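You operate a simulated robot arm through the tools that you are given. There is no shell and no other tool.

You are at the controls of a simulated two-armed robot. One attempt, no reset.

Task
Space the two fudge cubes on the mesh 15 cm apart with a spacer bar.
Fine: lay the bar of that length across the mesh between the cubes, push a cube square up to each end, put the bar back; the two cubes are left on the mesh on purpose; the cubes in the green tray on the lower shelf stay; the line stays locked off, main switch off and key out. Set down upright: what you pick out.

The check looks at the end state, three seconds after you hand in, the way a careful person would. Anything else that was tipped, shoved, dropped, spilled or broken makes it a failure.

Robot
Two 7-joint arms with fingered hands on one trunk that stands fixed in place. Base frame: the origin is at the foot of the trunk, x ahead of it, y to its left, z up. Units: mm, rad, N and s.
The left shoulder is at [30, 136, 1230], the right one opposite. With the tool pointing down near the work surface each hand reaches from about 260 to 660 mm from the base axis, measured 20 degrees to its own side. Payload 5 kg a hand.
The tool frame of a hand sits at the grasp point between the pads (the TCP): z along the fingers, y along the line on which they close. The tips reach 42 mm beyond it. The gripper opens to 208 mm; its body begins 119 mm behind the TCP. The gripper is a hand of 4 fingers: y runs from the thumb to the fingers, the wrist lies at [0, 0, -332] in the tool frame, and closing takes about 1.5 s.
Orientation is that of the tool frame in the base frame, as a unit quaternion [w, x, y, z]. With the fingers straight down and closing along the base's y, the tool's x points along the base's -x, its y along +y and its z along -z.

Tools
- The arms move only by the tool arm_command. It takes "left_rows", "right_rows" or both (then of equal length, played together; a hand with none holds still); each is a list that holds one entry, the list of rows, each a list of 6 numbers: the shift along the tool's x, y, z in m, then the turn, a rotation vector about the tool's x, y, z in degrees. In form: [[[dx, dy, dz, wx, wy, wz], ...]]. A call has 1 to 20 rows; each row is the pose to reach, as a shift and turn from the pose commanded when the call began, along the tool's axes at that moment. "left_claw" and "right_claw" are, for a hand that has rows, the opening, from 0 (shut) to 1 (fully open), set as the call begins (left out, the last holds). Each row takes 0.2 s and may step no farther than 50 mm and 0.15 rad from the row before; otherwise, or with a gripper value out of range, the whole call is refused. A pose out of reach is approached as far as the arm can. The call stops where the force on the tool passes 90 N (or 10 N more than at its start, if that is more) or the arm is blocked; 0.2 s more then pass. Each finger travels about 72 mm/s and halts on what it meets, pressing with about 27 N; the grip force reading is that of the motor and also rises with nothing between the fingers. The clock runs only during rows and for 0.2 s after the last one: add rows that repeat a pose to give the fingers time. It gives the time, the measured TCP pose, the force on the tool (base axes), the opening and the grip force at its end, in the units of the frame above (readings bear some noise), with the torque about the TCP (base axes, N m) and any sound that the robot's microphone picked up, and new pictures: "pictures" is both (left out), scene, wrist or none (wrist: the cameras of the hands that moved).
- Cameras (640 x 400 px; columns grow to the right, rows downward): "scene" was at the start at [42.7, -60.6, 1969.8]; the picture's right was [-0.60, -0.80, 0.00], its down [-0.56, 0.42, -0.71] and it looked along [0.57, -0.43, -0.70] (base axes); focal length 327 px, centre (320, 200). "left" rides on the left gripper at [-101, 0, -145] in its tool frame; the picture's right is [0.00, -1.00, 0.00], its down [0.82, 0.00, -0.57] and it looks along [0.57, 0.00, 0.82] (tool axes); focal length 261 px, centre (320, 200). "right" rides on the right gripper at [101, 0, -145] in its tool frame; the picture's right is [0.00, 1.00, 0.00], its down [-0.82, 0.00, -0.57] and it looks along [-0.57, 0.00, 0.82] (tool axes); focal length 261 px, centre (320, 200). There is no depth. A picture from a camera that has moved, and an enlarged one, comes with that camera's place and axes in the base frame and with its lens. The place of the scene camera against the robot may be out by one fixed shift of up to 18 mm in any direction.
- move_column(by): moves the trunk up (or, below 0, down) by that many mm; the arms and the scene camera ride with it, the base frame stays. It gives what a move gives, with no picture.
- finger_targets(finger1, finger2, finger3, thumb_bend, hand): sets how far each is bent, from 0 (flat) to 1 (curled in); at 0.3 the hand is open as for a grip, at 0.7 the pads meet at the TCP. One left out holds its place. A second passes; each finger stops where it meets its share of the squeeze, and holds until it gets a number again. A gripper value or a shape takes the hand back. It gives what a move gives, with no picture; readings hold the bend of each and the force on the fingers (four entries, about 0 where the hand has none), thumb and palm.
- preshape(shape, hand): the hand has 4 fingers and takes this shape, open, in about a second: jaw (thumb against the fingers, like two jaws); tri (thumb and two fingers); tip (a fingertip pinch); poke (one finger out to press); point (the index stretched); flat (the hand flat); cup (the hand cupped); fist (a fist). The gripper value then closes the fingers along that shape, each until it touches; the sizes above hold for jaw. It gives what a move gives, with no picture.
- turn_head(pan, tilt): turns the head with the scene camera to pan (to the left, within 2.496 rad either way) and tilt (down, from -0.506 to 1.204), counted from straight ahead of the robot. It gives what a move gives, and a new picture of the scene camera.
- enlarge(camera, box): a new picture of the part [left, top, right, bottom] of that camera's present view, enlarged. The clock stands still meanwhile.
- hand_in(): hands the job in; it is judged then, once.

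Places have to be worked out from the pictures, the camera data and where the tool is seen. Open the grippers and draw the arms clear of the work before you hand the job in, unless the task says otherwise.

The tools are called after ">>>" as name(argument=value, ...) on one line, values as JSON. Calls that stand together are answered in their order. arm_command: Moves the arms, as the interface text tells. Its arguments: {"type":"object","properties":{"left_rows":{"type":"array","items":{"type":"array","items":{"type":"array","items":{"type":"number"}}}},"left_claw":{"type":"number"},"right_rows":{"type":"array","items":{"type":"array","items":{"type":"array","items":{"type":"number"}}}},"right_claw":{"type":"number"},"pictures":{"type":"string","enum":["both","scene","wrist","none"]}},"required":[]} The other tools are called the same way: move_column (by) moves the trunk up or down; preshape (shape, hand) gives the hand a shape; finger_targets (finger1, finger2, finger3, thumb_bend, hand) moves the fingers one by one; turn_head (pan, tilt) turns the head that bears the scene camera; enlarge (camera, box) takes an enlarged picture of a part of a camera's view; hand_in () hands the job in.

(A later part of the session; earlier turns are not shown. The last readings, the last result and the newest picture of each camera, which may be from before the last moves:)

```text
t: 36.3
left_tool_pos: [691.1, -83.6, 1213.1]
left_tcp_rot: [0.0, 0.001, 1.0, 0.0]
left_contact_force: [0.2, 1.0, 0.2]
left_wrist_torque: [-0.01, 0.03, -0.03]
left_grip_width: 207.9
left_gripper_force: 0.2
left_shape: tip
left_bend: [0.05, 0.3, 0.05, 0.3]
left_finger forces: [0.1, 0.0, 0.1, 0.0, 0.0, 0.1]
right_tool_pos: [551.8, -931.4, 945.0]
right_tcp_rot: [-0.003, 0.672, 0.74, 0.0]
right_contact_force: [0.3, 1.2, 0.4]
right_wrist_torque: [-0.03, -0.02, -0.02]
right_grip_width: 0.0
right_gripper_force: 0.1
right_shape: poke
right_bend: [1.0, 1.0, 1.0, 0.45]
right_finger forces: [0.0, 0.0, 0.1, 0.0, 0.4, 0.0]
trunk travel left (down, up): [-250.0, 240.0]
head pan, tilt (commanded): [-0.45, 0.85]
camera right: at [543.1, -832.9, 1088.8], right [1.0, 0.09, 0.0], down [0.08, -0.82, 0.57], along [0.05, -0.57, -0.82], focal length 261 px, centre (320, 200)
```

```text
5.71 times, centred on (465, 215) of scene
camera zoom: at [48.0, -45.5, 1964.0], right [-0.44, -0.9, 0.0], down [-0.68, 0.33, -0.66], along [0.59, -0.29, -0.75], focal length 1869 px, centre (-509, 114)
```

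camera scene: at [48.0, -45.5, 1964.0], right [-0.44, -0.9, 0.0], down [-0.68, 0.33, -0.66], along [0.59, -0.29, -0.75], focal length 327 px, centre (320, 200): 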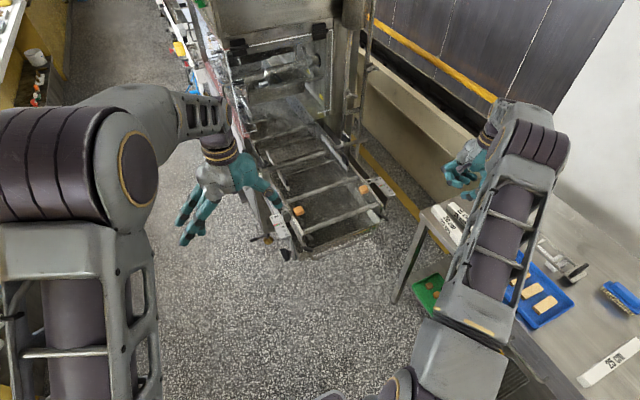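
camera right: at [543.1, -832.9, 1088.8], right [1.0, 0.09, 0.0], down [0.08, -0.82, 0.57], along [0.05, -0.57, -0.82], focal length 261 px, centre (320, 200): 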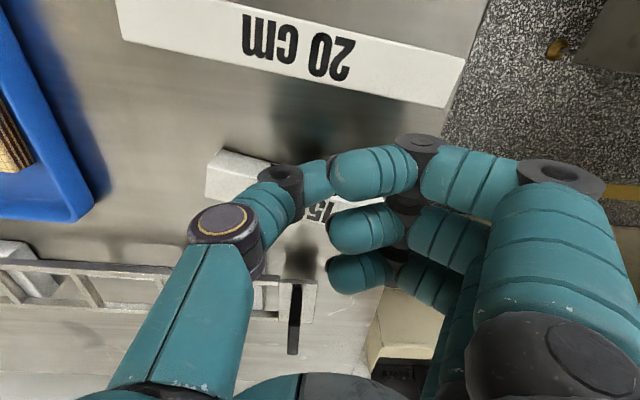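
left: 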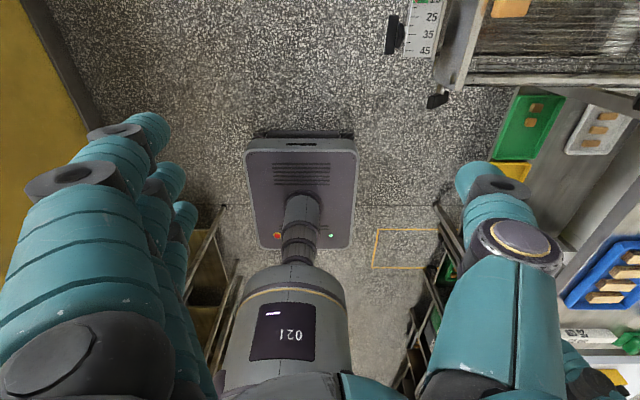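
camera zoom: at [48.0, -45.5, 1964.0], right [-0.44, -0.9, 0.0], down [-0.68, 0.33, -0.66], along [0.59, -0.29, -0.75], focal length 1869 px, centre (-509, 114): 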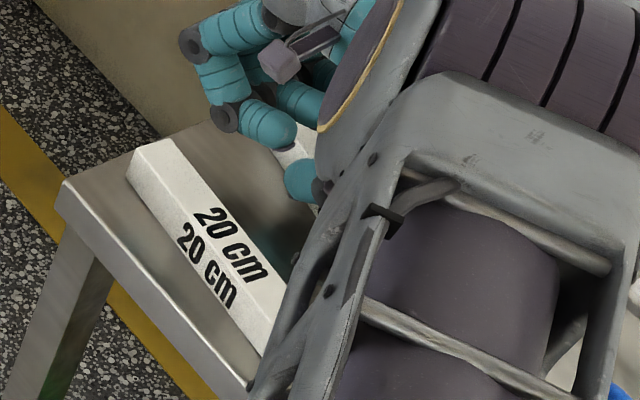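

The bar slid and turned a bit, with its +x end moving further, which is fine because it only adds clearance. I'll lift away, turn the hand back to the width orientation in jaw shape, and re-measure the bar.

>>> arm_command(right_rows=[[[0.004, 0, 0, 0, 0, 0], [0.004, 0, -0.04, 0, 0, 0], [0.004, 0, -0.08, 0, 0, 0], [0.004, 0, -0.12, 0, 0, 0], [0.004, 0, -0.15, 0, 0, 0]]], pictures="none")

>>> preshape(hand="right", shape="jaw")

>>> enlarge(camera="right", box=[180, 20, 440, 180])

```text
t: 37.5
left_tool_pos: [689.3, -82.1, 1212.7]
left_tcp_rot: [0.0, 0.0, 1.0, 0.0]
left_contact_force: [0.5, 0.2, -0.1]
left_wrist_torque: [-0.06, -0.02, 0.0]
left_grip_width: 208.0
left_gripper_force: 0.0
left_shape: tip
left_bend: [0.05, 0.3, 0.05, 0.3]
left_finger forces: [0.0, 0.0, 0.0, 0.0, 0.0, 0.1]
right_tool_pos: [553.0, -927.5, 1093.9]
right_tcp_rot: [-0.003, 0.672, 0.741, 0.0]
right_contact_force: [-1.0, -0.4, -0.4]
right_wrist_torque: [-0.12, 0.0, 0.03]
right_grip_width: 0.1
right_gripper_force: 0.0
right_shape: poke
right_bend: [1.0, 1.0, 1.0, 0.45]
right_finger forces: [0.0, 0.0, 0.0, 0.0, 0.1, 0.0]
trunk travel left (down, up): [-250.0, 240.0]
head pan, tilt (commanded): [-0.45, 0.85]
```

```text
t: 38.4
left_tool_pos: [689.5, -83.7, 1213.3]
left_tcp_rot: [0.0, -0.001, 1.0, 0.001]
left_contact_force: [0.2, 0.4, 0.0]
left_wrist_torque: [-0.02, 0.02, 0.04]
left_grip_width: 207.8
left_gripper_force: 0.0
left_shape: tip
left_bend: [0.05, 0.3, 0.05, 0.3]
left_finger forces: [0.1, 0.0, 0.0, 0.1, 0.1, 0.0]
right_tool_pos: [552.5, -926.9, 1093.9]
right_tcp_rot: [-0.003, 0.671, 0.741, 0.0]
right_contact_force: [0.3, 0.5, 0.7]
right_wrist_torque: [-0.01, 0.0, 0.01]
right_grip_width: 207.8
right_gripper_force: 0.1
right_shape: jaw
right_bend: [0.3, 0.3, 0.3, 0.3]
right_finger forces: [0.0, 0.0, 0.1, 0.0, 0.0, 0.0]
trunk travel left (down, up): [-250.0, 240.0]
head pan, tilt (commanded): [-0.45, 0.85]
```

```text
2.46 times, centred on (310, 100) of right
camera zoom: at [543.9, -829.0, 1238.5], right [1.0, 0.09, 0.0], down [0.08, -0.82, 0.57], along [0.05, -0.57, -0.82], focal length 642 px, centre (345, 446)
```

zoom: 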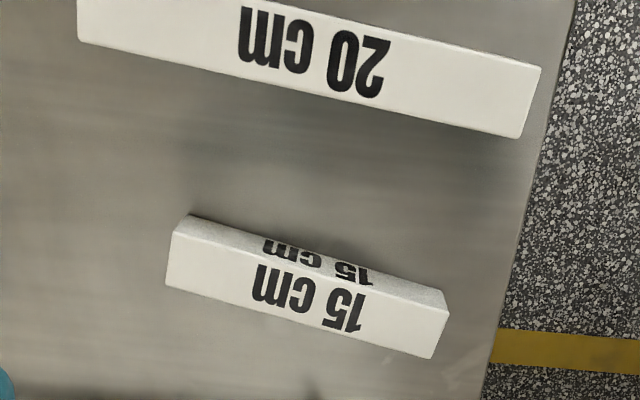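

The bar now lies at about (539, −959) with a yaw of about −10.8°, 77 mm or more from the 20 cm bar and clear of the slotted device. I'll align the hand across its width, staying high, with the fingers opened to about 58 mm.

>>> arm_command(right_rows=[[[-0.004, -0.002, 0, 0, 0, -8.2], [-0.008, -0.004, 0, 0, 0, -16.4], [-0.012, -0.006, 0, 0, 0, -24.6], [-0.016, -0.008, 0, 0, 0, -32.8], [-0.02, -0.01, 0, 0, 0, -41], [-0.024, -0.012, 0.01, 0, 0, -49.2], [-0.027, -0.014, 0.02, 0, 0, -57.4], [-0.0295, -0.016, 0.035, 0, 0, -65.6], [-0.0305, -0.0171, 0.05, 0, 0, -73.5], [-0.0305, -0.0171, 0.05, 0, 0, -73.5], [-0.0305, -0.0171, 0.05, 0, 0, -73.5]]], right_claw=0.28)

>>> enlarge(camera="right", box=[180, 20, 460, 200])

>>> enlarge(camera="scene", box=[420, 130, 540, 250])

```text
t: 40.8
left_tool_pos: [689.7, -84.4, 1212.4]
left_tcp_rot: [0.0, 0.001, 1.0, -0.001]
left_contact_force: [0.6, 0.3, -0.6]
left_wrist_torque: [0.05, 0.04, -0.01]
left_grip_width: 207.8
left_gripper_force: 0.0
left_shape: tip
left_bend: [0.05, 0.3, 0.05, 0.3]
left_finger forces: [0.1, 0.1, 0.0, 0.0, 0.0, 0.0]
right_tool_pos: [539.4, -960.3, 1043.1]
right_tcp_rot: [-0.002, 0.095, 0.996, 0.002]
right_contact_force: [0.4, -0.1, -0.3]
right_wrist_torque: [0.03, 0.02, -0.02]
right_grip_width: 58.6
right_gripper_force: 0.0
right_shape: jaw
right_bend: [0.73, 0.73, 0.73, 0.7]
right_finger forces: [0.0, 0.0, 0.0, 0.0, 0.1, 0.0]
trunk travel left (down, up): [-250.0, 240.0]
head pan, tilt (commanded): [-0.45, 0.85]
camera scene: at [48.2, -46.1, 1964.0], right [-0.44, -0.9, 0.0], down [-0.68, 0.33, -0.66], along [0.59, -0.29, -0.75], focal length 327 px, centre (320, 200)
camera right: at [440.5, -942.3, 1188.0], right [0.19, 0.98, 0.0], down [0.81, -0.16, 0.57], along [0.56, -0.11, -0.82], focal length 261 px, centre (320, 200)
```

scene: 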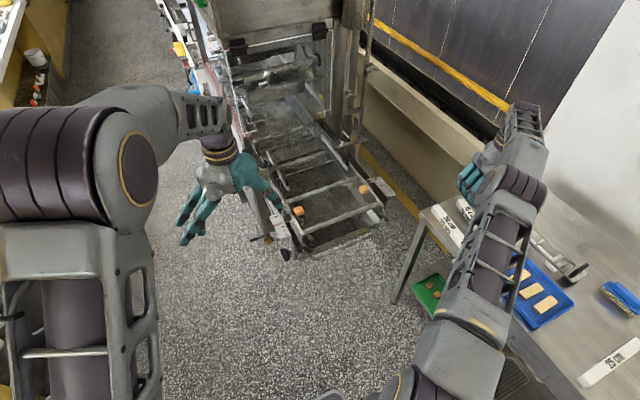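
right: 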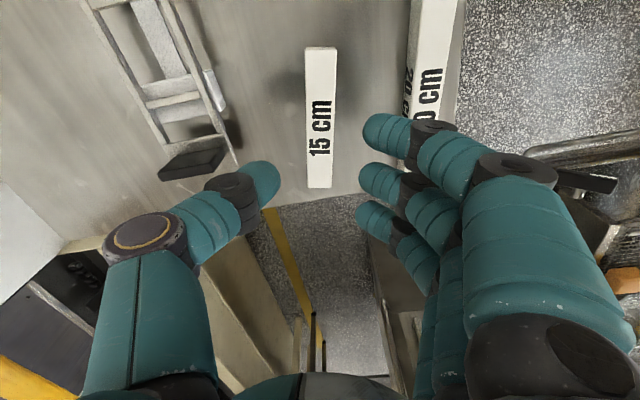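

```text
2.22 times, centred on (320, 110) of right
camera zoom: at [440.5, -942.3, 1188.0], right [0.19, 0.98, 0.0], down [0.81, -0.16, 0.57], along [0.56, -0.11, -0.82], focal length 579 px, centre (320, 400)
```

zoom: 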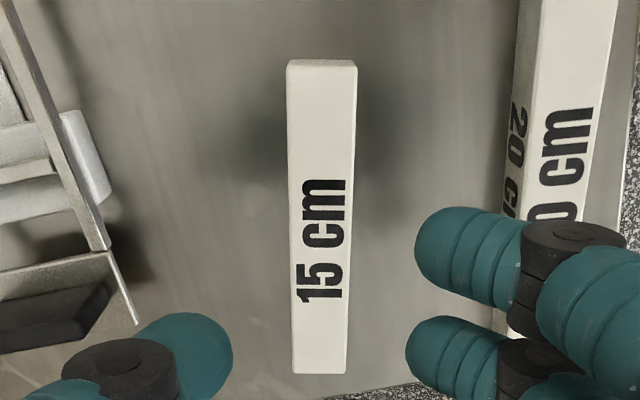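

```text
3.33 times, centred on (480, 190) of scene
camera zoom: at [48.2, -46.1, 1964.0], right [-0.44, -0.9, 0.0], down [-0.68, 0.33, -0.66], along [0.59, -0.29, -0.75], focal length 1090 px, centre (-213, 233)
```

zoom: 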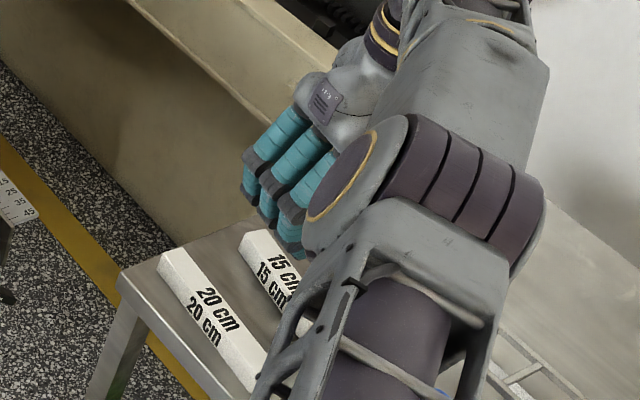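

The bar is centred between thumb and fingers, just 4 mm towards the robot along the bar. I descend partway with that correction.

>>> arm_command(right_rows=[[[0.002, 0, 0.03, 0, 0, 0], [0.004, 0, 0.06, 0, 0, 0], [0.004, 0, 0.072, 0, 0, 0], [0.004, 0, 0.072, 0, 0, 0]]], pictures="wrist")

>>> enlarge(camera="right", box=[180, 60, 460, 240])

>>> enlarge(camera="left", box=[610, 10, 640, 390])

```text
t: 41.8
left_tool_pos: [690.0, -83.3, 1214.3]
left_tcp_rot: [0.0, -0.001, 1.0, 0.0]
left_contact_force: [0.4, 1.0, -0.5]
left_wrist_torque: [0.01, -0.03, 0.01]
left_grip_width: 207.7
left_gripper_force: 0.0
left_shape: tip
left_bend: [0.05, 0.3, 0.05, 0.3]
left_finger forces: [0.1, 0.0, 0.1, 0.1, 0.1, 0.1]
right_tool_pos: [533.5, -956.7, 973.1]
right_tcp_rot: [-0.002, 0.095, 0.995, 0.002]
right_contact_force: [-0.5, 0.4, 1.2]
right_wrist_torque: [0.01, -0.02, 0.0]
right_grip_width: 58.4
right_gripper_force: 0.0
right_shape: jaw
right_bend: [0.73, 0.73, 0.73, 0.7]
right_finger forces: [0.0, 0.1, 0.1, 0.1, 0.1, 0.0]
trunk travel left (down, up): [-250.0, 240.0]
head pan, tilt (commanded): [-0.45, 0.85]
camera right: at [435.4, -939.2, 1117.8], right [0.19, 0.98, 0.0], down [0.81, -0.16, 0.57], along [0.56, -0.11, -0.82], focal length 261 px, centre (320, 200)
```

right: 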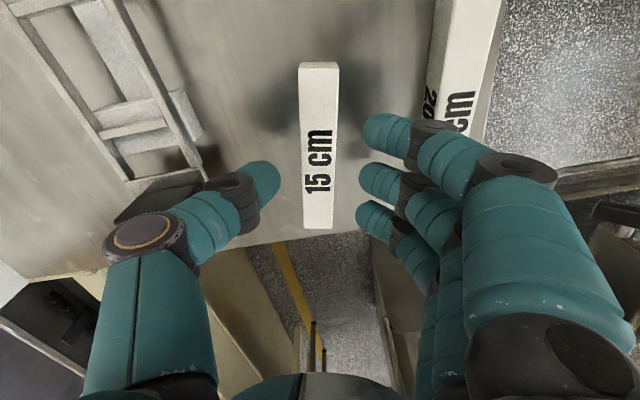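

```text
2.22 times, centred on (320, 150) of right
camera zoom: at [435.4, -939.2, 1117.8], right [0.19, 0.98, 0.0], down [0.81, -0.16, 0.57], along [0.56, -0.11, -0.82], focal length 579 px, centre (320, 311)
```

zoom: 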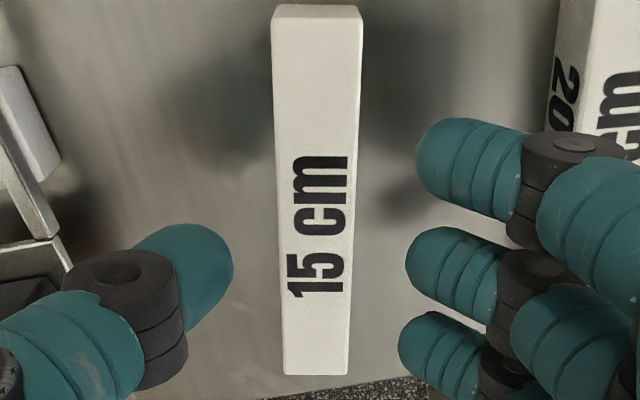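

```text
1.05 times, centred on (625, 200) of left (not enlarged: the box is as wide or as high as the picture)
camera zoom: at [791.8, -83.1, 1358.0], right [0.0, -1.0, 0.0], down [-0.82, 0.0, 0.57], along [-0.57, 0.0, -0.82], focal length 274 px, centre (-1, 200)
```

zoom: 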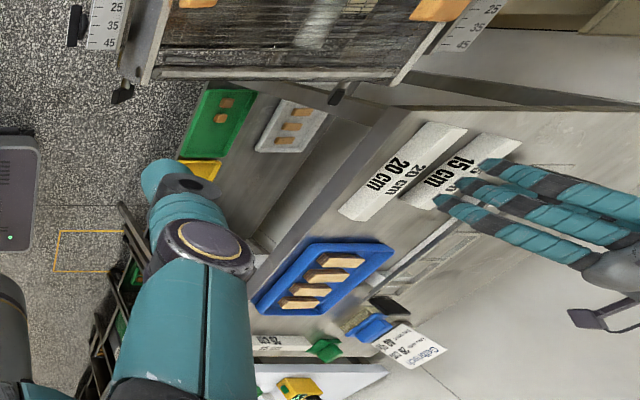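

The alignment looks good. I lower the remaining 38 mm to tool z≈935, so the fingertips sit about mid-height on the bar.

>>> arm_command(right_rows=[[[0, 0, 0.015, 0, 0, 0], [0, 0, 0.03, 0, 0, 0], [0, 0, 0.038, 0, 0, 0], [0, 0, 0.038, 0, 0, 0]]], pictures="wrist")

>>> enlarge(camera="right", box=[180, 80, 460, 260])

>>> enlarge(camera="scene", box=[440, 170, 520, 240])

```text
t: 42.8
left_tool_pos: [690.7, -84.7, 1213.4]
left_tcp_rot: [0.0, 0.0, 1.0, 0.0]
left_contact_force: [-0.7, 0.6, 0.5]
left_wrist_torque: [-0.03, -0.02, 0.01]
left_grip_width: 207.8
left_gripper_force: 0.0
left_shape: tip
left_bend: [0.05, 0.3, 0.05, 0.3]
left_finger forces: [0.1, 0.1, 0.0, 0.1, 0.0, 0.0]
right_tool_pos: [533.5, -957.2, 932.9]
right_tcp_rot: [-0.001, 0.095, 0.995, 0.003]
right_contact_force: [-0.5, 0.2, 0.3]
right_wrist_torque: [0.01, -0.02, 0.01]
right_grip_width: 58.9
right_gripper_force: 0.1
right_shape: jaw
right_bend: [0.73, 0.73, 0.73, 0.7]
right_finger forces: [0.0, 0.0, 0.0, 0.1, 0.0, 0.0]
trunk travel left (down, up): [-250.0, 240.0]
head pan, tilt (commanded): [-0.45, 0.85]
camera right: at [436.0, -940.3, 1079.8], right [0.19, 0.98, 0.0], down [0.81, -0.16, 0.57], along [0.56, -0.11, -0.82], focal length 261 px, centre (320, 200)
```

right: 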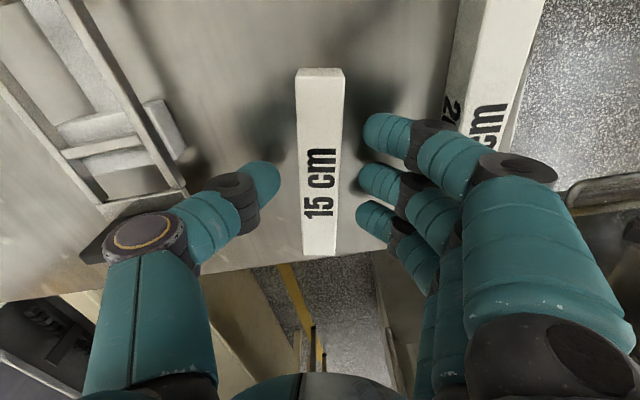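

```text
2.22 times, centred on (320, 170) of right
camera zoom: at [436.0, -940.3, 1079.8], right [0.19, 0.98, 0.0], down [0.81, -0.16, 0.57], along [0.56, -0.11, -0.82], focal length 579 px, centre (320, 267)
```

zoom: 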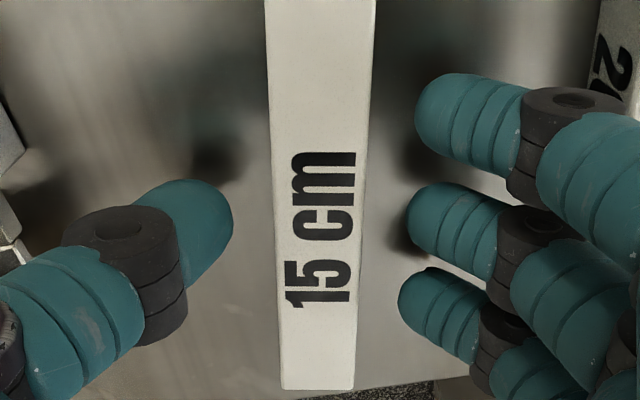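

```text
5.71 times, centred on (480, 205) of scene
camera zoom: at [47.5, -45.4, 1964.0], right [-0.44, -0.9, 0.0], down [-0.68, 0.33, -0.66], along [0.59, -0.29, -0.75], focal length 1869 px, centre (-594, 171)
```

zoom: 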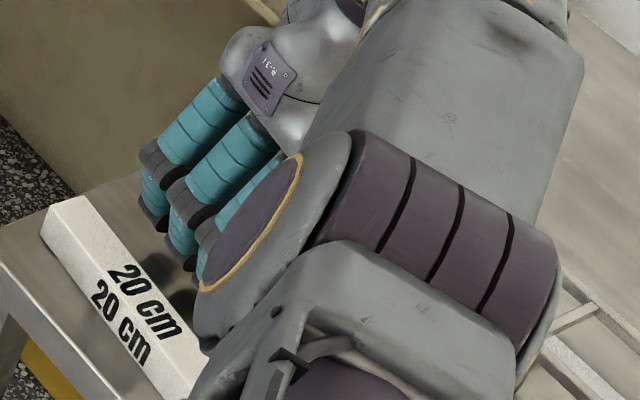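

Centred and clear with no contact. Now I close on the bar.

>>> arm_command(right_rows=[[[0, 0, 0, 0, 0, 0], [0, 0, 0, 0, 0, 0], [0, 0, 0, 0, 0, 0], [0, 0, 0, 0, 0, 0], [0, 0, 0, 0, 0, 0]]], right_claw=0.0, pictures="wrist")

>>> enlarge(camera="right", box=[180, 80, 460, 260])

```text
t: 44.0
left_tool_pos: [689.9, -83.4, 1211.2]
left_tcp_rot: [0.0, 0.001, 1.0, 0.0]
left_contact_force: [-1.2, 0.0, -1.1]
left_wrist_torque: [-0.01, 0.0, -0.04]
left_grip_width: 207.7
left_gripper_force: 0.0
left_shape: tip
left_bend: [0.05, 0.3, 0.05, 0.3]
left_finger forces: [0.0, 0.1, 0.0, 0.0, 0.0, 0.1]
right_tool_pos: [533.8, -957.3, 934.5]
right_tcp_rot: [-0.002, 0.095, 0.996, 0.002]
right_contact_force: [-0.6, -0.9, -0.1]
right_wrist_torque: [-0.01, 0.05, 0.0]
right_grip_width: 24.8
right_gripper_force: 26.4
right_shape: jaw
right_bend: [0.72, 0.72, 0.72, 0.7]
right_finger forces: [7.8, 7.9, 8.0, 0.0, 23.7, 0.1]
trunk travel left (down, up): [-250.0, 240.0]
head pan, tilt (commanded): [-0.45, 0.85]
camera right: at [436.4, -940.4, 1079.3], right [0.19, 0.98, 0.0], down [0.81, -0.16, 0.57], along [0.56, -0.11, -0.82], focal length 261 px, centre (320, 200)
```

right: 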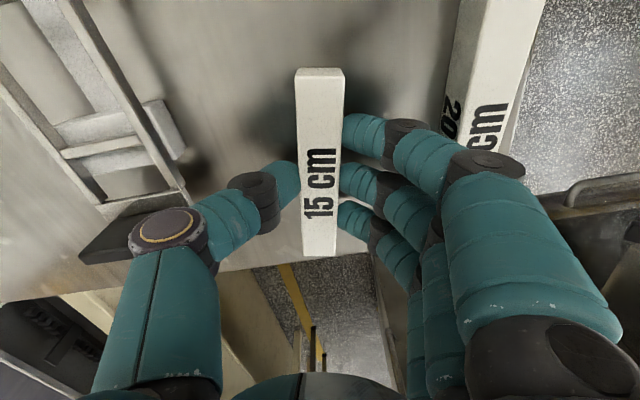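

```text
2.22 times, centred on (320, 170) of right
camera zoom: at [436.4, -940.4, 1079.3], right [0.19, 0.98, 0.0], down [0.81, -0.16, 0.57], along [0.56, -0.11, -0.82], focal length 579 px, centre (320, 267)
```

zoom: 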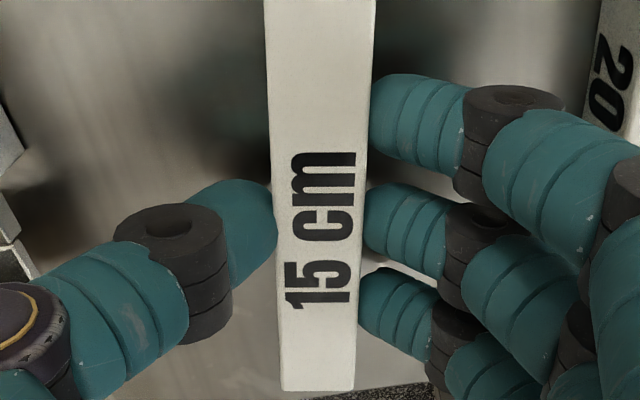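

The three fingers read about 8 N each and the thumb 24 N, so the grip is solid. I lift slowly by 40 mm and check that the bar hangs level.

>>> arm_command(right_rows=[[[0, 0, -0.005, 0, 0, 0], [0, 0, -0.015, 0, 0, 0], [0, 0, -0.028, 0, 0, 0], [0, 0, -0.04, 0, 0, 0], [0, 0, -0.04, 0, 0, 0]]], pictures="wrist")

>>> enlarge(camera="left", box=[610, 10, 640, 390])

```text
t: 45.2
left_tool_pos: [690.3, -84.8, 1212.9]
left_tcp_rot: [0.0, 0.0, 1.0, -0.001]
left_contact_force: [0.9, -0.6, 0.0]
left_wrist_torque: [0.04, 0.0, -0.05]
left_grip_width: 207.7
left_gripper_force: 0.0
left_shape: tip
left_bend: [0.05, 0.3, 0.05, 0.3]
left_finger forces: [0.0, 0.0, 0.0, 0.0, 0.0, 0.0]
right_tool_pos: [532.2, -959.0, 973.7]
right_tcp_rot: [-0.002, 0.094, 0.996, 0.003]
right_contact_force: [-0.3, -0.4, -0.9]
right_wrist_torque: [0.04, 0.0, -0.01]
right_grip_width: 25.0
right_gripper_force: 26.6
right_shape: jaw
right_bend: [0.72, 0.72, 0.72, 0.7]
right_finger forces: [7.8, 8.1, 8.0, 0.0, 23.7, 0.0]
trunk travel left (down, up): [-250.0, 240.0]
head pan, tilt (commanded): [-0.45, 0.85]
camera right: at [434.0, -942.1, 1118.9], right [0.19, 0.98, 0.0], down [0.81, -0.16, 0.57], along [0.56, -0.11, -0.82], focal length 261 px, centre (320, 200)
```

right: 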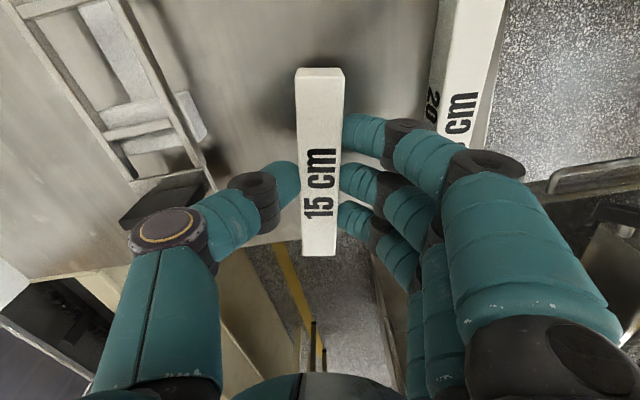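

```text
1.05 times, centred on (625, 200) of left (not enlarged: the box is as wide or as high as the picture)
camera zoom: at [792.2, -83.5, 1357.6], right [0.0, -1.0, 0.0], down [-0.82, 0.0, 0.57], along [-0.57, 0.0, -0.82], focal length 274 px, centre (-1, 200)
```

zoom: 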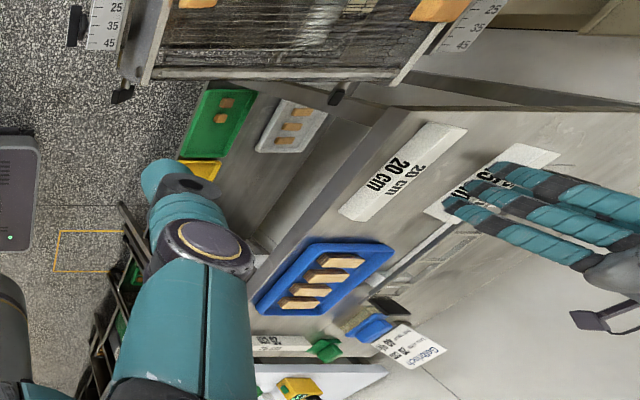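

The bar hangs level and rigid in the grip. I raise it to about z=1150 before carrying it over to the conveyor.

>>> arm_command(right_rows=[[[0, 0, -0.03, 0, 0, 0], [0, 0, -0.07, 0, 0, 0], [0, 0, -0.11, 0, 0, 0], [0, 0, -0.15, 0, 0, 0], [0, 0, -0.177, 0, 0, 0], [0, 0, -0.177, 0, 0, 0]]], pictures="none")

>>> arm_command(right_rows=[[[-0.0122, 0.0389, 0, 0, 0, 5.66], [-0.0245, 0.0777, 0, 0, 0, 11.3], [-0.0367, 0.1166, 0, 0, 0, 17.0], [-0.0489, 0.1554, 0, 0, 0, 22.6], [-0.0611, 0.1943, 0, 0, 0, 28.3], [-0.0734, 0.2331, 0, 0, 0, 33.9], [-0.0856, 0.272, 0, 0, 0, 39.6]]])

```text
t: 46.6
left_tool_pos: [689.7, -84.5, 1212.1]
left_tcp_rot: [0.0, 0.0, 1.0, -0.001]
left_contact_force: [0.1, 0.0, -0.1]
left_wrist_torque: [0.0, -0.01, 0.02]
left_grip_width: 208.1
left_gripper_force: 0.0
left_shape: tip
left_bend: [0.05, 0.3, 0.05, 0.3]
left_finger forces: [0.0, 0.0, 0.0, 0.0, 0.1, 0.0]
right_tool_pos: [533.3, -958.7, 1152.1]
right_tcp_rot: [-0.002, 0.095, 0.996, 0.002]
right_contact_force: [0.5, 0.7, -0.9]
right_wrist_torque: [0.0, 0.02, -0.01]
right_grip_width: 25.1
right_gripper_force: 26.9
right_shape: jaw
right_bend: [0.72, 0.72, 0.72, 0.7]
right_finger forces: [7.8, 8.1, 8.1, 0.0, 23.8, 0.0]
trunk travel left (down, up): [-250.0, 240.0]
head pan, tilt (commanded): [-0.45, 0.85]
```

```text
t: 48.2
left_tool_pos: [692.4, -82.5, 1211.9]
left_tcp_rot: [0.001, 0.0, 1.0, 0.0]
left_contact_force: [1.1, 1.8, -0.4]
left_wrist_torque: [-0.21, 0.13, 0.03]
left_grip_width: 207.7
left_gripper_force: 0.0
left_shape: tip
left_bend: [0.05, 0.3, 0.05, 0.3]
left_finger forces: [0.0, 0.1, 0.1, 0.1, 0.0, 0.0]
right_tool_pos: [669.2, -707.9, 1152.7]
right_tcp_rot: [-0.003, 0.428, 0.904, 0.0]
right_contact_force: [-1.6, -0.7, -0.1]
right_wrist_torque: [0.09, -0.09, -0.02]
right_grip_width: 25.3
right_gripper_force: 27.0
right_shape: jaw
right_bend: [0.72, 0.72, 0.72, 0.7]
right_finger forces: [8.0, 8.2, 8.2, 0.0, 24.3, 0.0]
trunk travel left (down, up): [-250.0, 240.0]
head pan, tilt (commanded): [-0.45, 0.85]
camera scene: at [49.1, -44.0, 1964.0], right [-0.44, -0.9, 0.0], down [-0.68, 0.33, -0.66], along [0.59, -0.29, -0.75], focal length 327 px, centre (320, 200)
camera right: at [607.2, -632.7, 1298.1], right [0.78, 0.63, 0.0], down [0.52, -0.64, 0.57], along [0.36, -0.44, -0.82], focal length 261 px, centre (320, 200)
```

scene: 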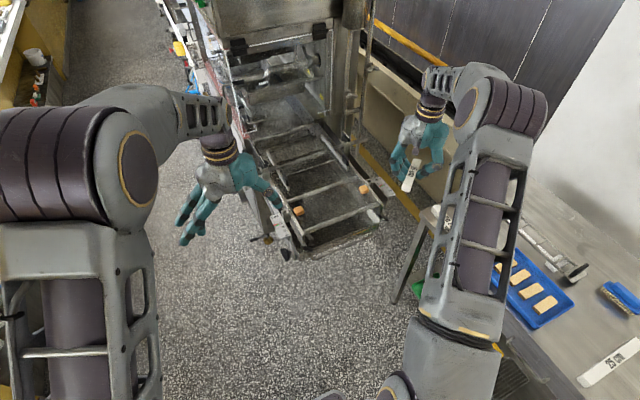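
right: 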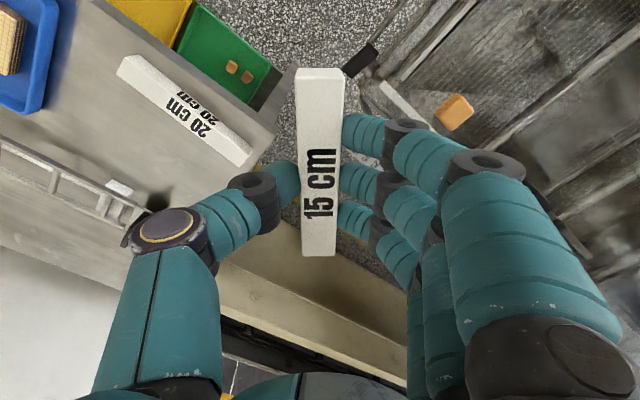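

Halfway and steady. I carry on to above the mesh midpoint, finishing the turn so the bar points along y.

>>> arm_command(right_rows=[[[0.0154, 0.0377, 0, 0, 0, 5.66], [0.0307, 0.0754, 0, 0, 0, 11.3], [0.0461, 0.1131, 0, 0, 0, 17.0], [0.0614, 0.1509, 0, 0, 0, 22.6], [0.0768, 0.1886, 0, 0, 0, 28.3], [0.0921, 0.2263, 0, 0, 0, 33.9], [0.1075, 0.264, 0, 0, 0, 39.6], [0.1075, 0.264, 0, 0, 0, 39.6]]])

```text
t: 50.0
left_tool_pos: [689.5, -84.8, 1212.1]
left_tcp_rot: [0.001, 0.0, 1.0, 0.0]
left_contact_force: [-0.5, -0.9, 0.7]
left_wrist_torque: [0.09, -0.07, 0.01]
left_grip_width: 207.8
left_gripper_force: 0.0
left_shape: tip
left_bend: [0.05, 0.3, 0.05, 0.3]
left_finger forces: [0.0, 0.0, 0.1, 0.1, 0.0, 0.1]
right_tool_pos: [802.7, -457.0, 1152.7]
right_tcp_rot: [-0.002, 0.708, 0.706, 0.0]
right_contact_force: [-0.7, -0.7, -0.6]
right_wrist_torque: [0.13, -0.07, 0.01]
right_grip_width: 25.1
right_gripper_force: 27.1
right_shape: jaw
right_bend: [0.72, 0.72, 0.72, 0.7]
right_finger forces: [8.0, 8.1, 8.2, 0.0, 24.2, 0.1]
trunk travel left (down, up): [-250.0, 240.0]
head pan, tilt (commanded): [-0.45, 0.85]
camera scene: at [47.1, -47.2, 1964.0], right [-0.44, -0.9, 0.0], down [-0.68, 0.33, -0.66], along [0.59, -0.29, -0.75], focal length 327 px, centre (320, 200)
camera right: at [804.5, -359.5, 1297.7], right [1.0, -0.01, 0.0], down [-0.01, -0.82, 0.57], along [-0.01, -0.57, -0.82], focal length 261 px, centre (320, 200)
```

scene: 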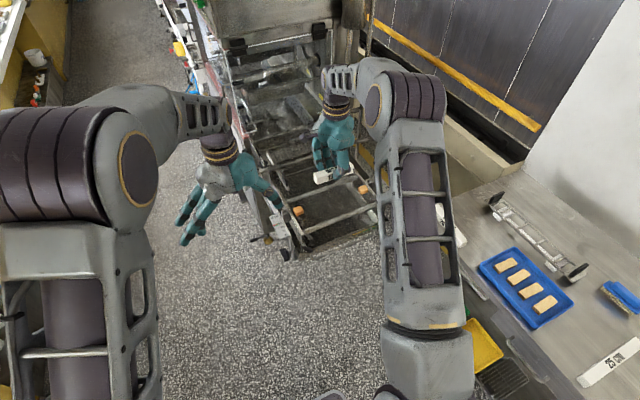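
right: 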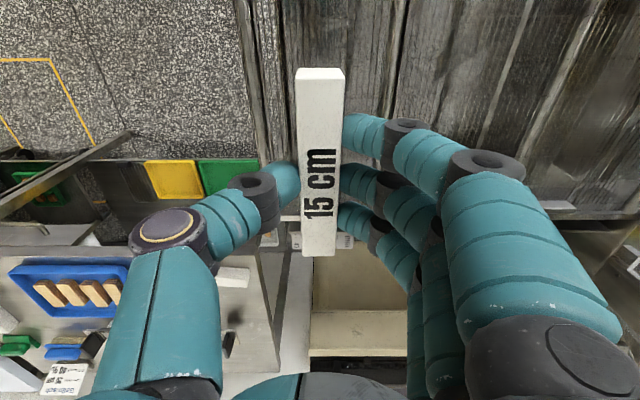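

The bar is above the mesh midpoint, pointing along y. I'll use enlarged views past the frame edges to check cube B (top of the wrist view) and cube A (left camera) against the bar.

>>> enlarge(camera="right", box=[230, 0, 410, 4])

>>> enlarge(camera="left", box=[560, 0, 640, 4])

>>> enlarge(camera="left", box=[440, 0, 640, 4])

>>> enlarge(camera="scene", box=[270, 120, 390, 240])

```text
3.56 times, centred on (320, 2) of right
camera zoom: at [804.5, -359.5, 1297.7], right [1.0, -0.01, 0.0], down [-0.01, -0.82, 0.57], along [-0.01, -0.57, -0.82], focal length 927 px, centre (320, 904)
```

zoom: 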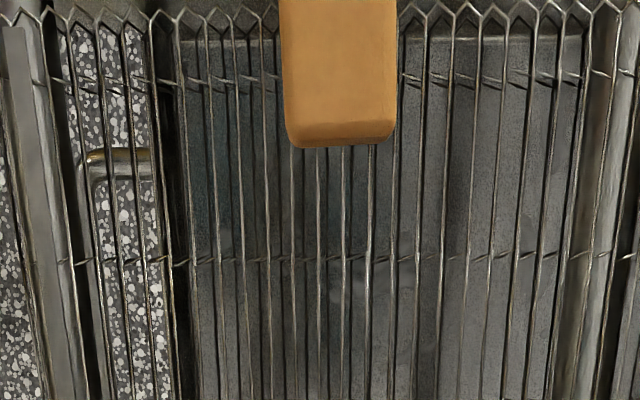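

```text
8.00 times, centred on (600, 2) of left
camera zoom: at [791.2, -84.8, 1358.2], right [0.0, -1.0, 0.0], down [-0.82, 0.0, 0.57], along [-0.57, 0.0, -0.82], focal length 2085 px, centre (-1920, 1784)
```

zoom: 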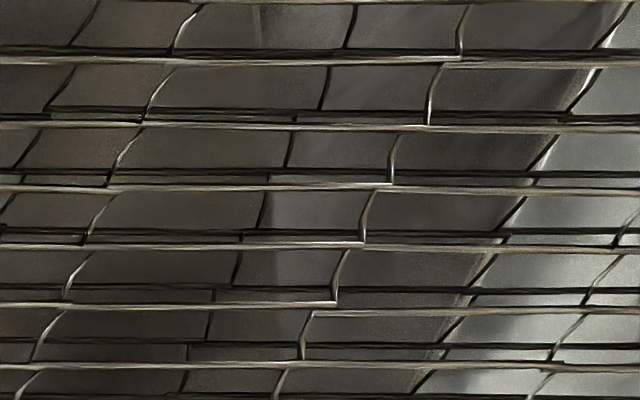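

```text
3.20 times, centred on (540, 2) of left
camera zoom: at [791.2, -84.8, 1358.2], right [0.0, -1.0, 0.0], down [-0.82, 0.0, 0.57], along [-0.57, 0.0, -0.82], focal length 834 px, centre (-384, 834)
```

zoom: 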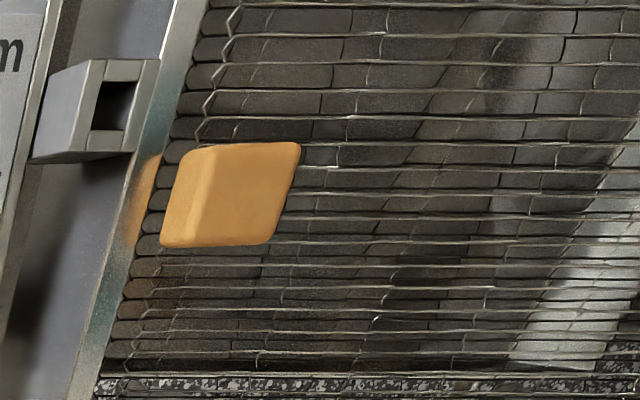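

```text
3.33 times, centred on (330, 180) of scene
camera zoom: at [47.1, -47.2, 1964.0], right [-0.44, -0.9, 0.0], down [-0.68, 0.33, -0.66], along [0.59, -0.29, -0.75], focal length 1090 px, centre (287, 267)
```

zoom: 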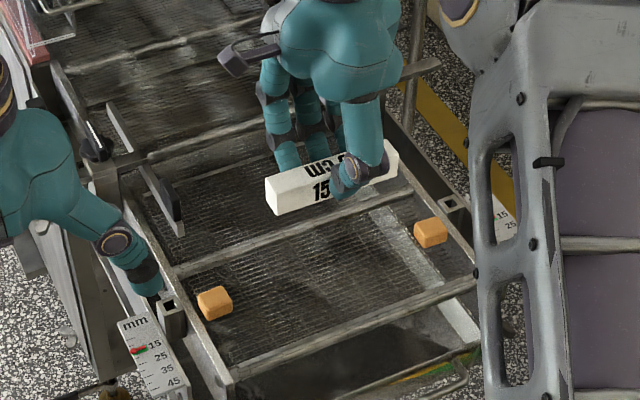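

Cube B's inner face is near y≈−330 and its x range is about 795–826. I'll measure the bar's ends within the hand to know its centre relative to the tool point.

>>> enlarge(camera="right", box=[270, 55, 370, 115])

>>> enlarge(camera="right", box=[270, 205, 370, 265])

>>> enlarge(camera="left", box=[600, 0, 640, 200])

```text
6.40 times, centred on (320, 85) of right
camera zoom: at [804.5, -359.5, 1297.7], right [1.0, -0.01, 0.0], down [-0.01, -0.82, 0.57], along [-0.01, -0.57, -0.82], focal length 1668 px, centre (320, 936)
```

zoom: 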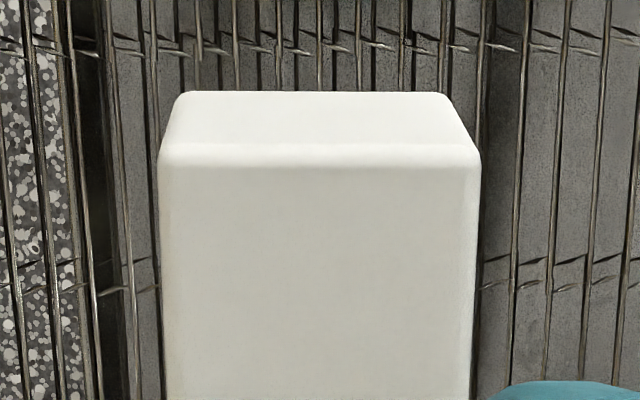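

```text
6.40 times, centred on (320, 235) of right
camera zoom: at [804.5, -359.5, 1297.7], right [1.0, -0.01, 0.0], down [-0.01, -0.82, 0.57], along [-0.01, -0.57, -0.82], focal length 1668 px, centre (320, -24)
```

zoom: 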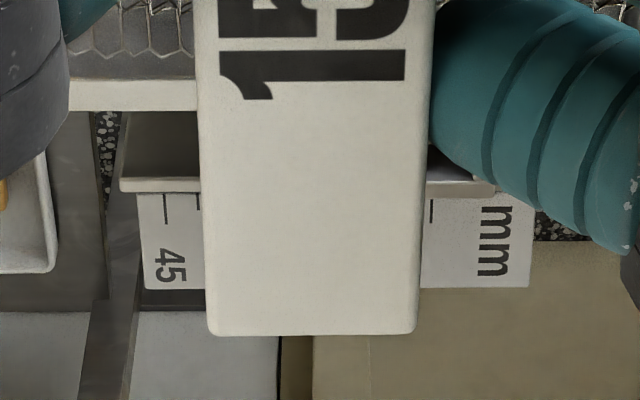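

```text
2.00 times, centred on (620, 100) of left
camera zoom: at [791.2, -84.8, 1358.2], right [0.0, -1.0, 0.0], down [-0.82, 0.0, 0.57], along [-0.57, 0.0, -0.82], focal length 521 px, centre (-280, 400)
```

zoom: 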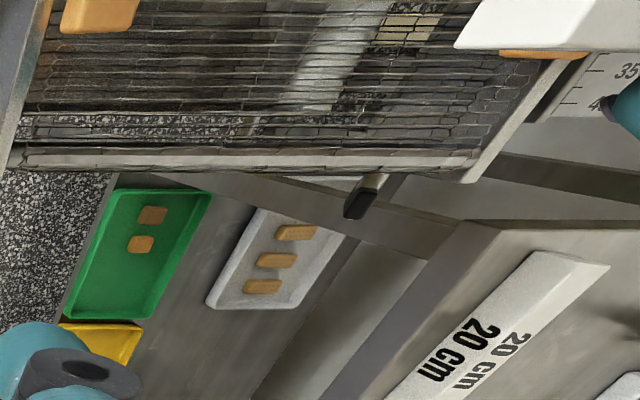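

The bar's centre sits 3 mm towards −y of the tool point and its bottom is about 52 mm below it. So I shift +4 mm in y and descend to just above the mesh, with touchdown expected at tool z≈1011.

>>> arm_command(right_rows=[[[0.002, 0, 0.03, 0, 0, 0], [0.004, 0, 0.07, 0, 0, 0], [0.004, 0, 0.105, 0, 0, 0], [0.004, 0, 0.125, 0, 0, 0], [0.004, 0, 0.125, 0, 0, 0]]])

>>> enlarge(camera="scene", box=[270, 150, 390, 230])

>>> enlarge(camera="left", box=[440, 0, 640, 40])

```text
t: 51.2
left_tool_pos: [690.3, -83.4, 1212.4]
left_tcp_rot: [0.0, 0.0, 1.0, -0.001]
left_contact_force: [-0.2, 0.4, 1.1]
left_wrist_torque: [-0.08, 0.01, 0.0]
left_grip_width: 207.8
left_gripper_force: 0.0
left_shape: tip
left_bend: [0.05, 0.3, 0.05, 0.3]
left_finger forces: [0.0, 0.0, 0.0, 0.0, 0.0, 0.0]
right_tool_pos: [804.4, -451.3, 1026.5]
right_tcp_rot: [-0.003, 0.708, 0.706, 0.0]
right_contact_force: [0.0, 0.9, -1.7]
right_wrist_torque: [-0.02, 0.0, 0.0]
right_grip_width: 25.1
right_gripper_force: 27.1
right_shape: jaw
right_bend: [0.72, 0.72, 0.72, 0.7]
right_finger forces: [7.9, 8.0, 8.1, 0.0, 23.9, 0.0]
trunk travel left (down, up): [-250.0, 240.0]
head pan, tilt (commanded): [-0.45, 0.85]
camera scene: at [47.6, -45.1, 1964.1], right [-0.44, -0.9, 0.0], down [-0.68, 0.33, -0.66], along [0.59, -0.29, -0.75], focal length 327 px, centre (320, 200)
camera right: at [805.9, -352.0, 1170.5], right [1.0, -0.01, 0.0], down [0.0, -0.82, 0.57], along [-0.01, -0.57, -0.82], focal length 261 px, centre (320, 200)
```

scene: 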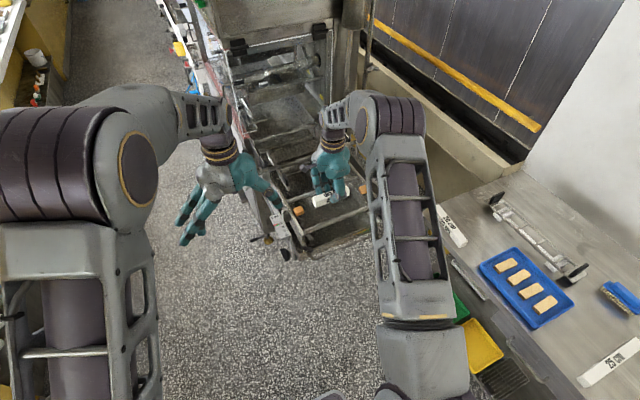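
right: 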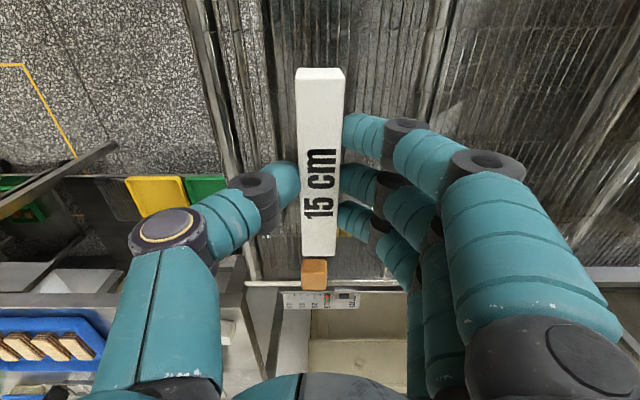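

```text
5.00 times, centred on (330, 190) of scene
camera zoom: at [47.6, -45.1, 1964.1], right [-0.44, -0.9, 0.0], down [-0.68, 0.33, -0.66], along [0.59, -0.29, -0.75], focal length 1635 px, centre (270, 250)
```

zoom: 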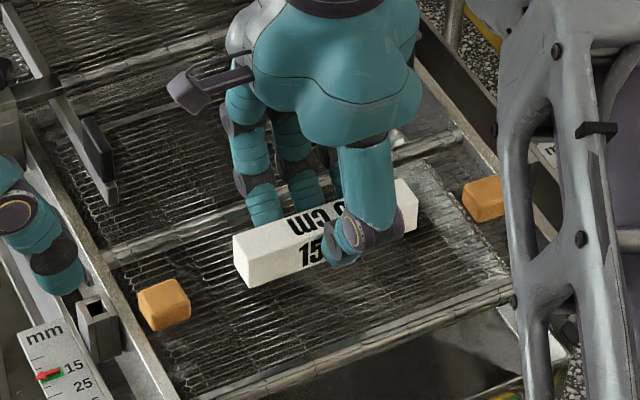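

```text
3.20 times, centred on (540, 20) of left
camera zoom: at [791.8, -82.7, 1358.0], right [0.0, -1.0, 0.0], down [-0.82, 0.0, 0.57], along [-0.57, 0.0, -0.82], focal length 834 px, centre (-384, 776)
```

zoom: 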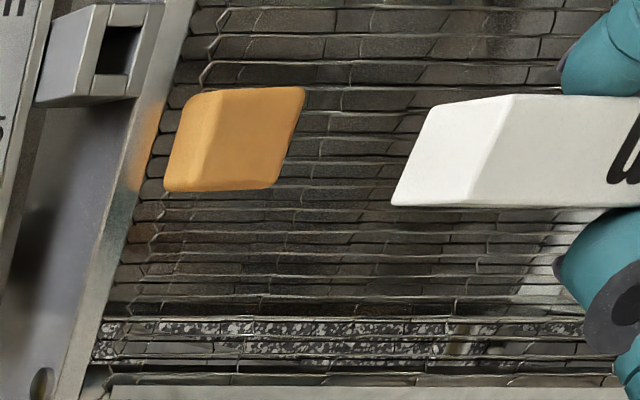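

The bar lines up nicely between both cubes. I lower in small steps and watch the vertical force for touchdown.

>>> arm_command(right_rows=[[[0, 0, 0.004, 0, 0, 0], [0, 0, 0.008, 0, 0, 0], [0, 0, 0.011, 0, 0, 0], [0, 0, 0.011, 0, 0, 0]]], pictures="none")

>>> enlarge(camera="left", box=[440, 0, 640, 40])

```text
t: 52.2
left_tool_pos: [689.7, -84.3, 1213.1]
left_tcp_rot: [-0.001, -0.001, 1.0, -0.001]
left_contact_force: [0.7, 0.3, 0.5]
left_wrist_torque: [-0.03, -0.01, 0.03]
left_grip_width: 208.1
left_gripper_force: 0.0
left_shape: tip
left_bend: [0.05, 0.3, 0.05, 0.3]
left_finger forces: [0.0, 0.1, 0.1, 0.1, 0.0, 0.0]
right_tool_pos: [803.8, -452.9, 1014.7]
right_tcp_rot: [-0.003, 0.708, 0.707, 0.001]
right_contact_force: [-0.3, -0.1, -1.0]
right_wrist_torque: [-0.01, 0.02, -0.02]
right_grip_width: 25.0
right_gripper_force: 26.7
right_shape: jaw
right_bend: [0.72, 0.72, 0.72, 0.7]
right_finger forces: [7.9, 8.1, 8.1, 0.1, 24.1, 0.0]
trunk travel left (down, up): [-250.0, 240.0]
head pan, tilt (commanded): [-0.45, 0.85]
```

```text
3.20 times, centred on (540, 20) of left
camera zoom: at [792.1, -82.9, 1357.8], right [0.0, -1.0, 0.0], down [-0.82, 0.0, 0.57], along [-0.57, 0.0, -0.82], focal length 834 px, centre (-384, 776)
```

zoom: 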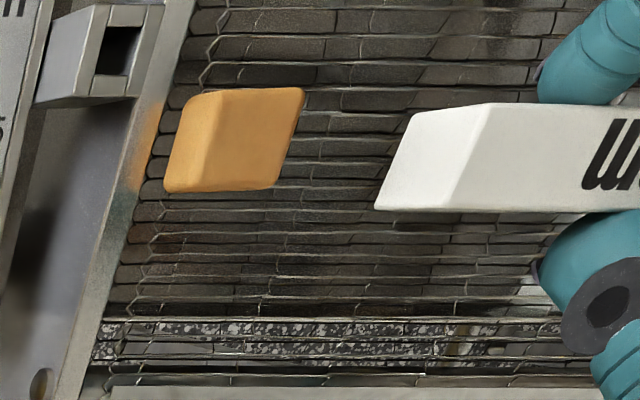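

No contact yet. The bar's +y end is at y≈−381, so it is centred at about −456. I continue down in 2 mm steps.

>>> arm_command(right_rows=[[[0, 0, 0.002, 0, 0, 0], [0, 0, 0.004, 0, 0, 0], [0, 0, 0.004, 0, 0, 0]]], pictures="none")

```text
t: 53.0
left_tool_pos: [690.2, -83.9, 1213.0]
left_tcp_rot: [-0.001, -0.001, 1.0, 0.0]
left_contact_force: [-0.3, -1.5, 0.4]
left_wrist_torque: [-0.02, -0.01, 0.03]
left_grip_width: 207.9
left_gripper_force: 0.1
left_shape: tip
left_bend: [0.05, 0.3, 0.05, 0.3]
left_finger forces: [0.0, 0.0, 0.0, 0.0, 0.0, 0.0]
right_tool_pos: [804.2, -453.1, 1013.3]
right_tcp_rot: [-0.002, 0.707, 0.707, -0.001]
right_contact_force: [-0.5, -0.1, -1.5]
right_wrist_torque: [0.0, 0.0, -0.02]
right_grip_width: 25.1
right_gripper_force: 27.1
right_shape: jaw
right_bend: [0.72, 0.72, 0.72, 0.7]
right_finger forces: [7.8, 8.1, 8.1, 0.0, 23.9, 0.1]
trunk travel left (down, up): [-250.0, 240.0]
head pan, tilt (commanded): [-0.45, 0.85]
```

Still only the bar's own weight on the sensor. Two more millimetres.

>>> arm_command(right_rows=[[[0, 0, 0.001, 0, 0, 0], [0, 0, 0.002, 0, 0, 0], [0, 0, 0.002, 0, 0, 0]]], pictures="none")

>>> enlarge(camera="left", box=[500, 0, 600, 40])

```text
t: 53.8
left_tool_pos: [691.0, -84.4, 1213.0]
left_tcp_rot: [0.0, 0.0, 1.0, 0.001]
left_contact_force: [0.0, -1.1, -0.5]
left_wrist_torque: [0.01, -0.03, 0.0]
left_grip_width: 207.9
left_gripper_force: 0.2
left_shape: tip
left_bend: [0.05, 0.3, 0.05, 0.3]
left_finger forces: [0.1, 0.0, 0.1, 0.1, 0.1, 0.0]
right_tool_pos: [803.3, -452.2, 1009.4]
right_tcp_rot: [-0.003, 0.707, 0.707, 0.0]
right_contact_force: [-1.2, 0.1, -1.3]
right_wrist_torque: [-0.01, -0.04, 0.0]
right_grip_width: 25.0
right_gripper_force: 26.4
right_shape: jaw
right_bend: [0.72, 0.72, 0.72, 0.7]
right_finger forces: [7.9, 8.0, 8.0, 0.1, 24.0, 0.0]
trunk travel left (down, up): [-250.0, 240.0]
head pan, tilt (commanded): [-0.45, 0.85]
```

```text
6.40 times, centred on (550, 20) of left
camera zoom: at [792.2, -83.1, 1357.7], right [0.0, -1.0, 0.0], down [-0.82, 0.0, 0.57], along [-0.57, 0.0, -0.82], focal length 1668 px, centre (-1152, 1352)
```

zoom: 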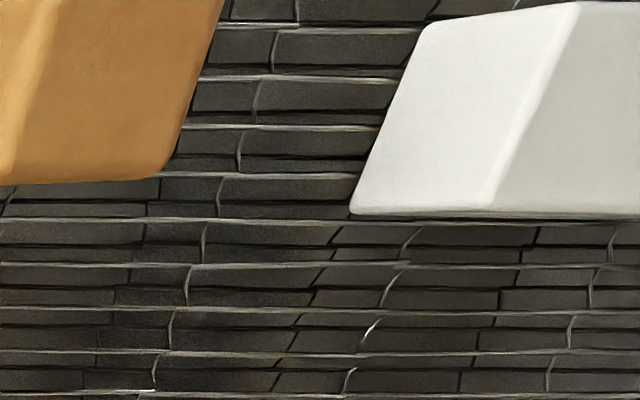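

Not touching yet; I continue down in small steps.

>>> arm_command(right_rows=[[[0, 0, 0.001, 0, 0, 0], [0, 0, 0.002, 0, 0, 0], [0, 0, 0.003, 0, 0, 0], [0, 0, 0.003, 0, 0, 0]]], pictures="none")

>>> enlarge(camera="left", box=[500, 0, 600, 40])

```text
t: 54.8
left_tool_pos: [688.8, -83.6, 1214.6]
left_tcp_rot: [0.001, 0.0, 1.0, 0.0]
left_contact_force: [-0.4, 0.1, 0.2]
left_wrist_torque: [0.01, 0.01, -0.03]
left_grip_width: 207.9
left_gripper_force: 0.1
left_shape: tip
left_bend: [0.05, 0.3, 0.05, 0.3]
left_finger forces: [0.0, 0.1, 0.0, 0.0, 0.1, 0.0]
right_tool_pos: [803.6, -454.0, 1009.2]
right_tcp_rot: [-0.002, 0.707, 0.707, 0.001]
right_contact_force: [-1.2, 1.9, 9.9]
right_wrist_torque: [0.04, -0.06, 0.01]
right_grip_width: 25.2
right_gripper_force: 27.0
right_shape: jaw
right_bend: [0.72, 0.72, 0.72, 0.7]
right_finger forces: [8.4, 8.7, 8.6, 0.0, 27.4, 0.0]
trunk travel left (down, up): [-250.0, 240.0]
head pan, tilt (commanded): [-0.45, 0.85]
```

```text
6.40 times, centred on (550, 20) of left
camera zoom: at [791.4, -82.5, 1358.3], right [0.0, -1.0, 0.0], down [-0.82, 0.0, 0.57], along [-0.57, 0.0, -0.82], focal length 1668 px, centre (-1152, 1352)
```

zoom: 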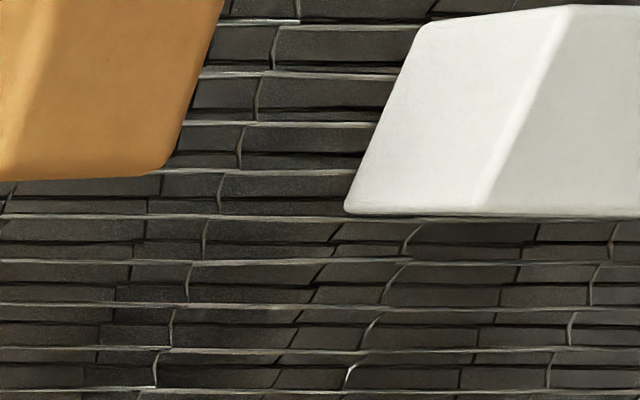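

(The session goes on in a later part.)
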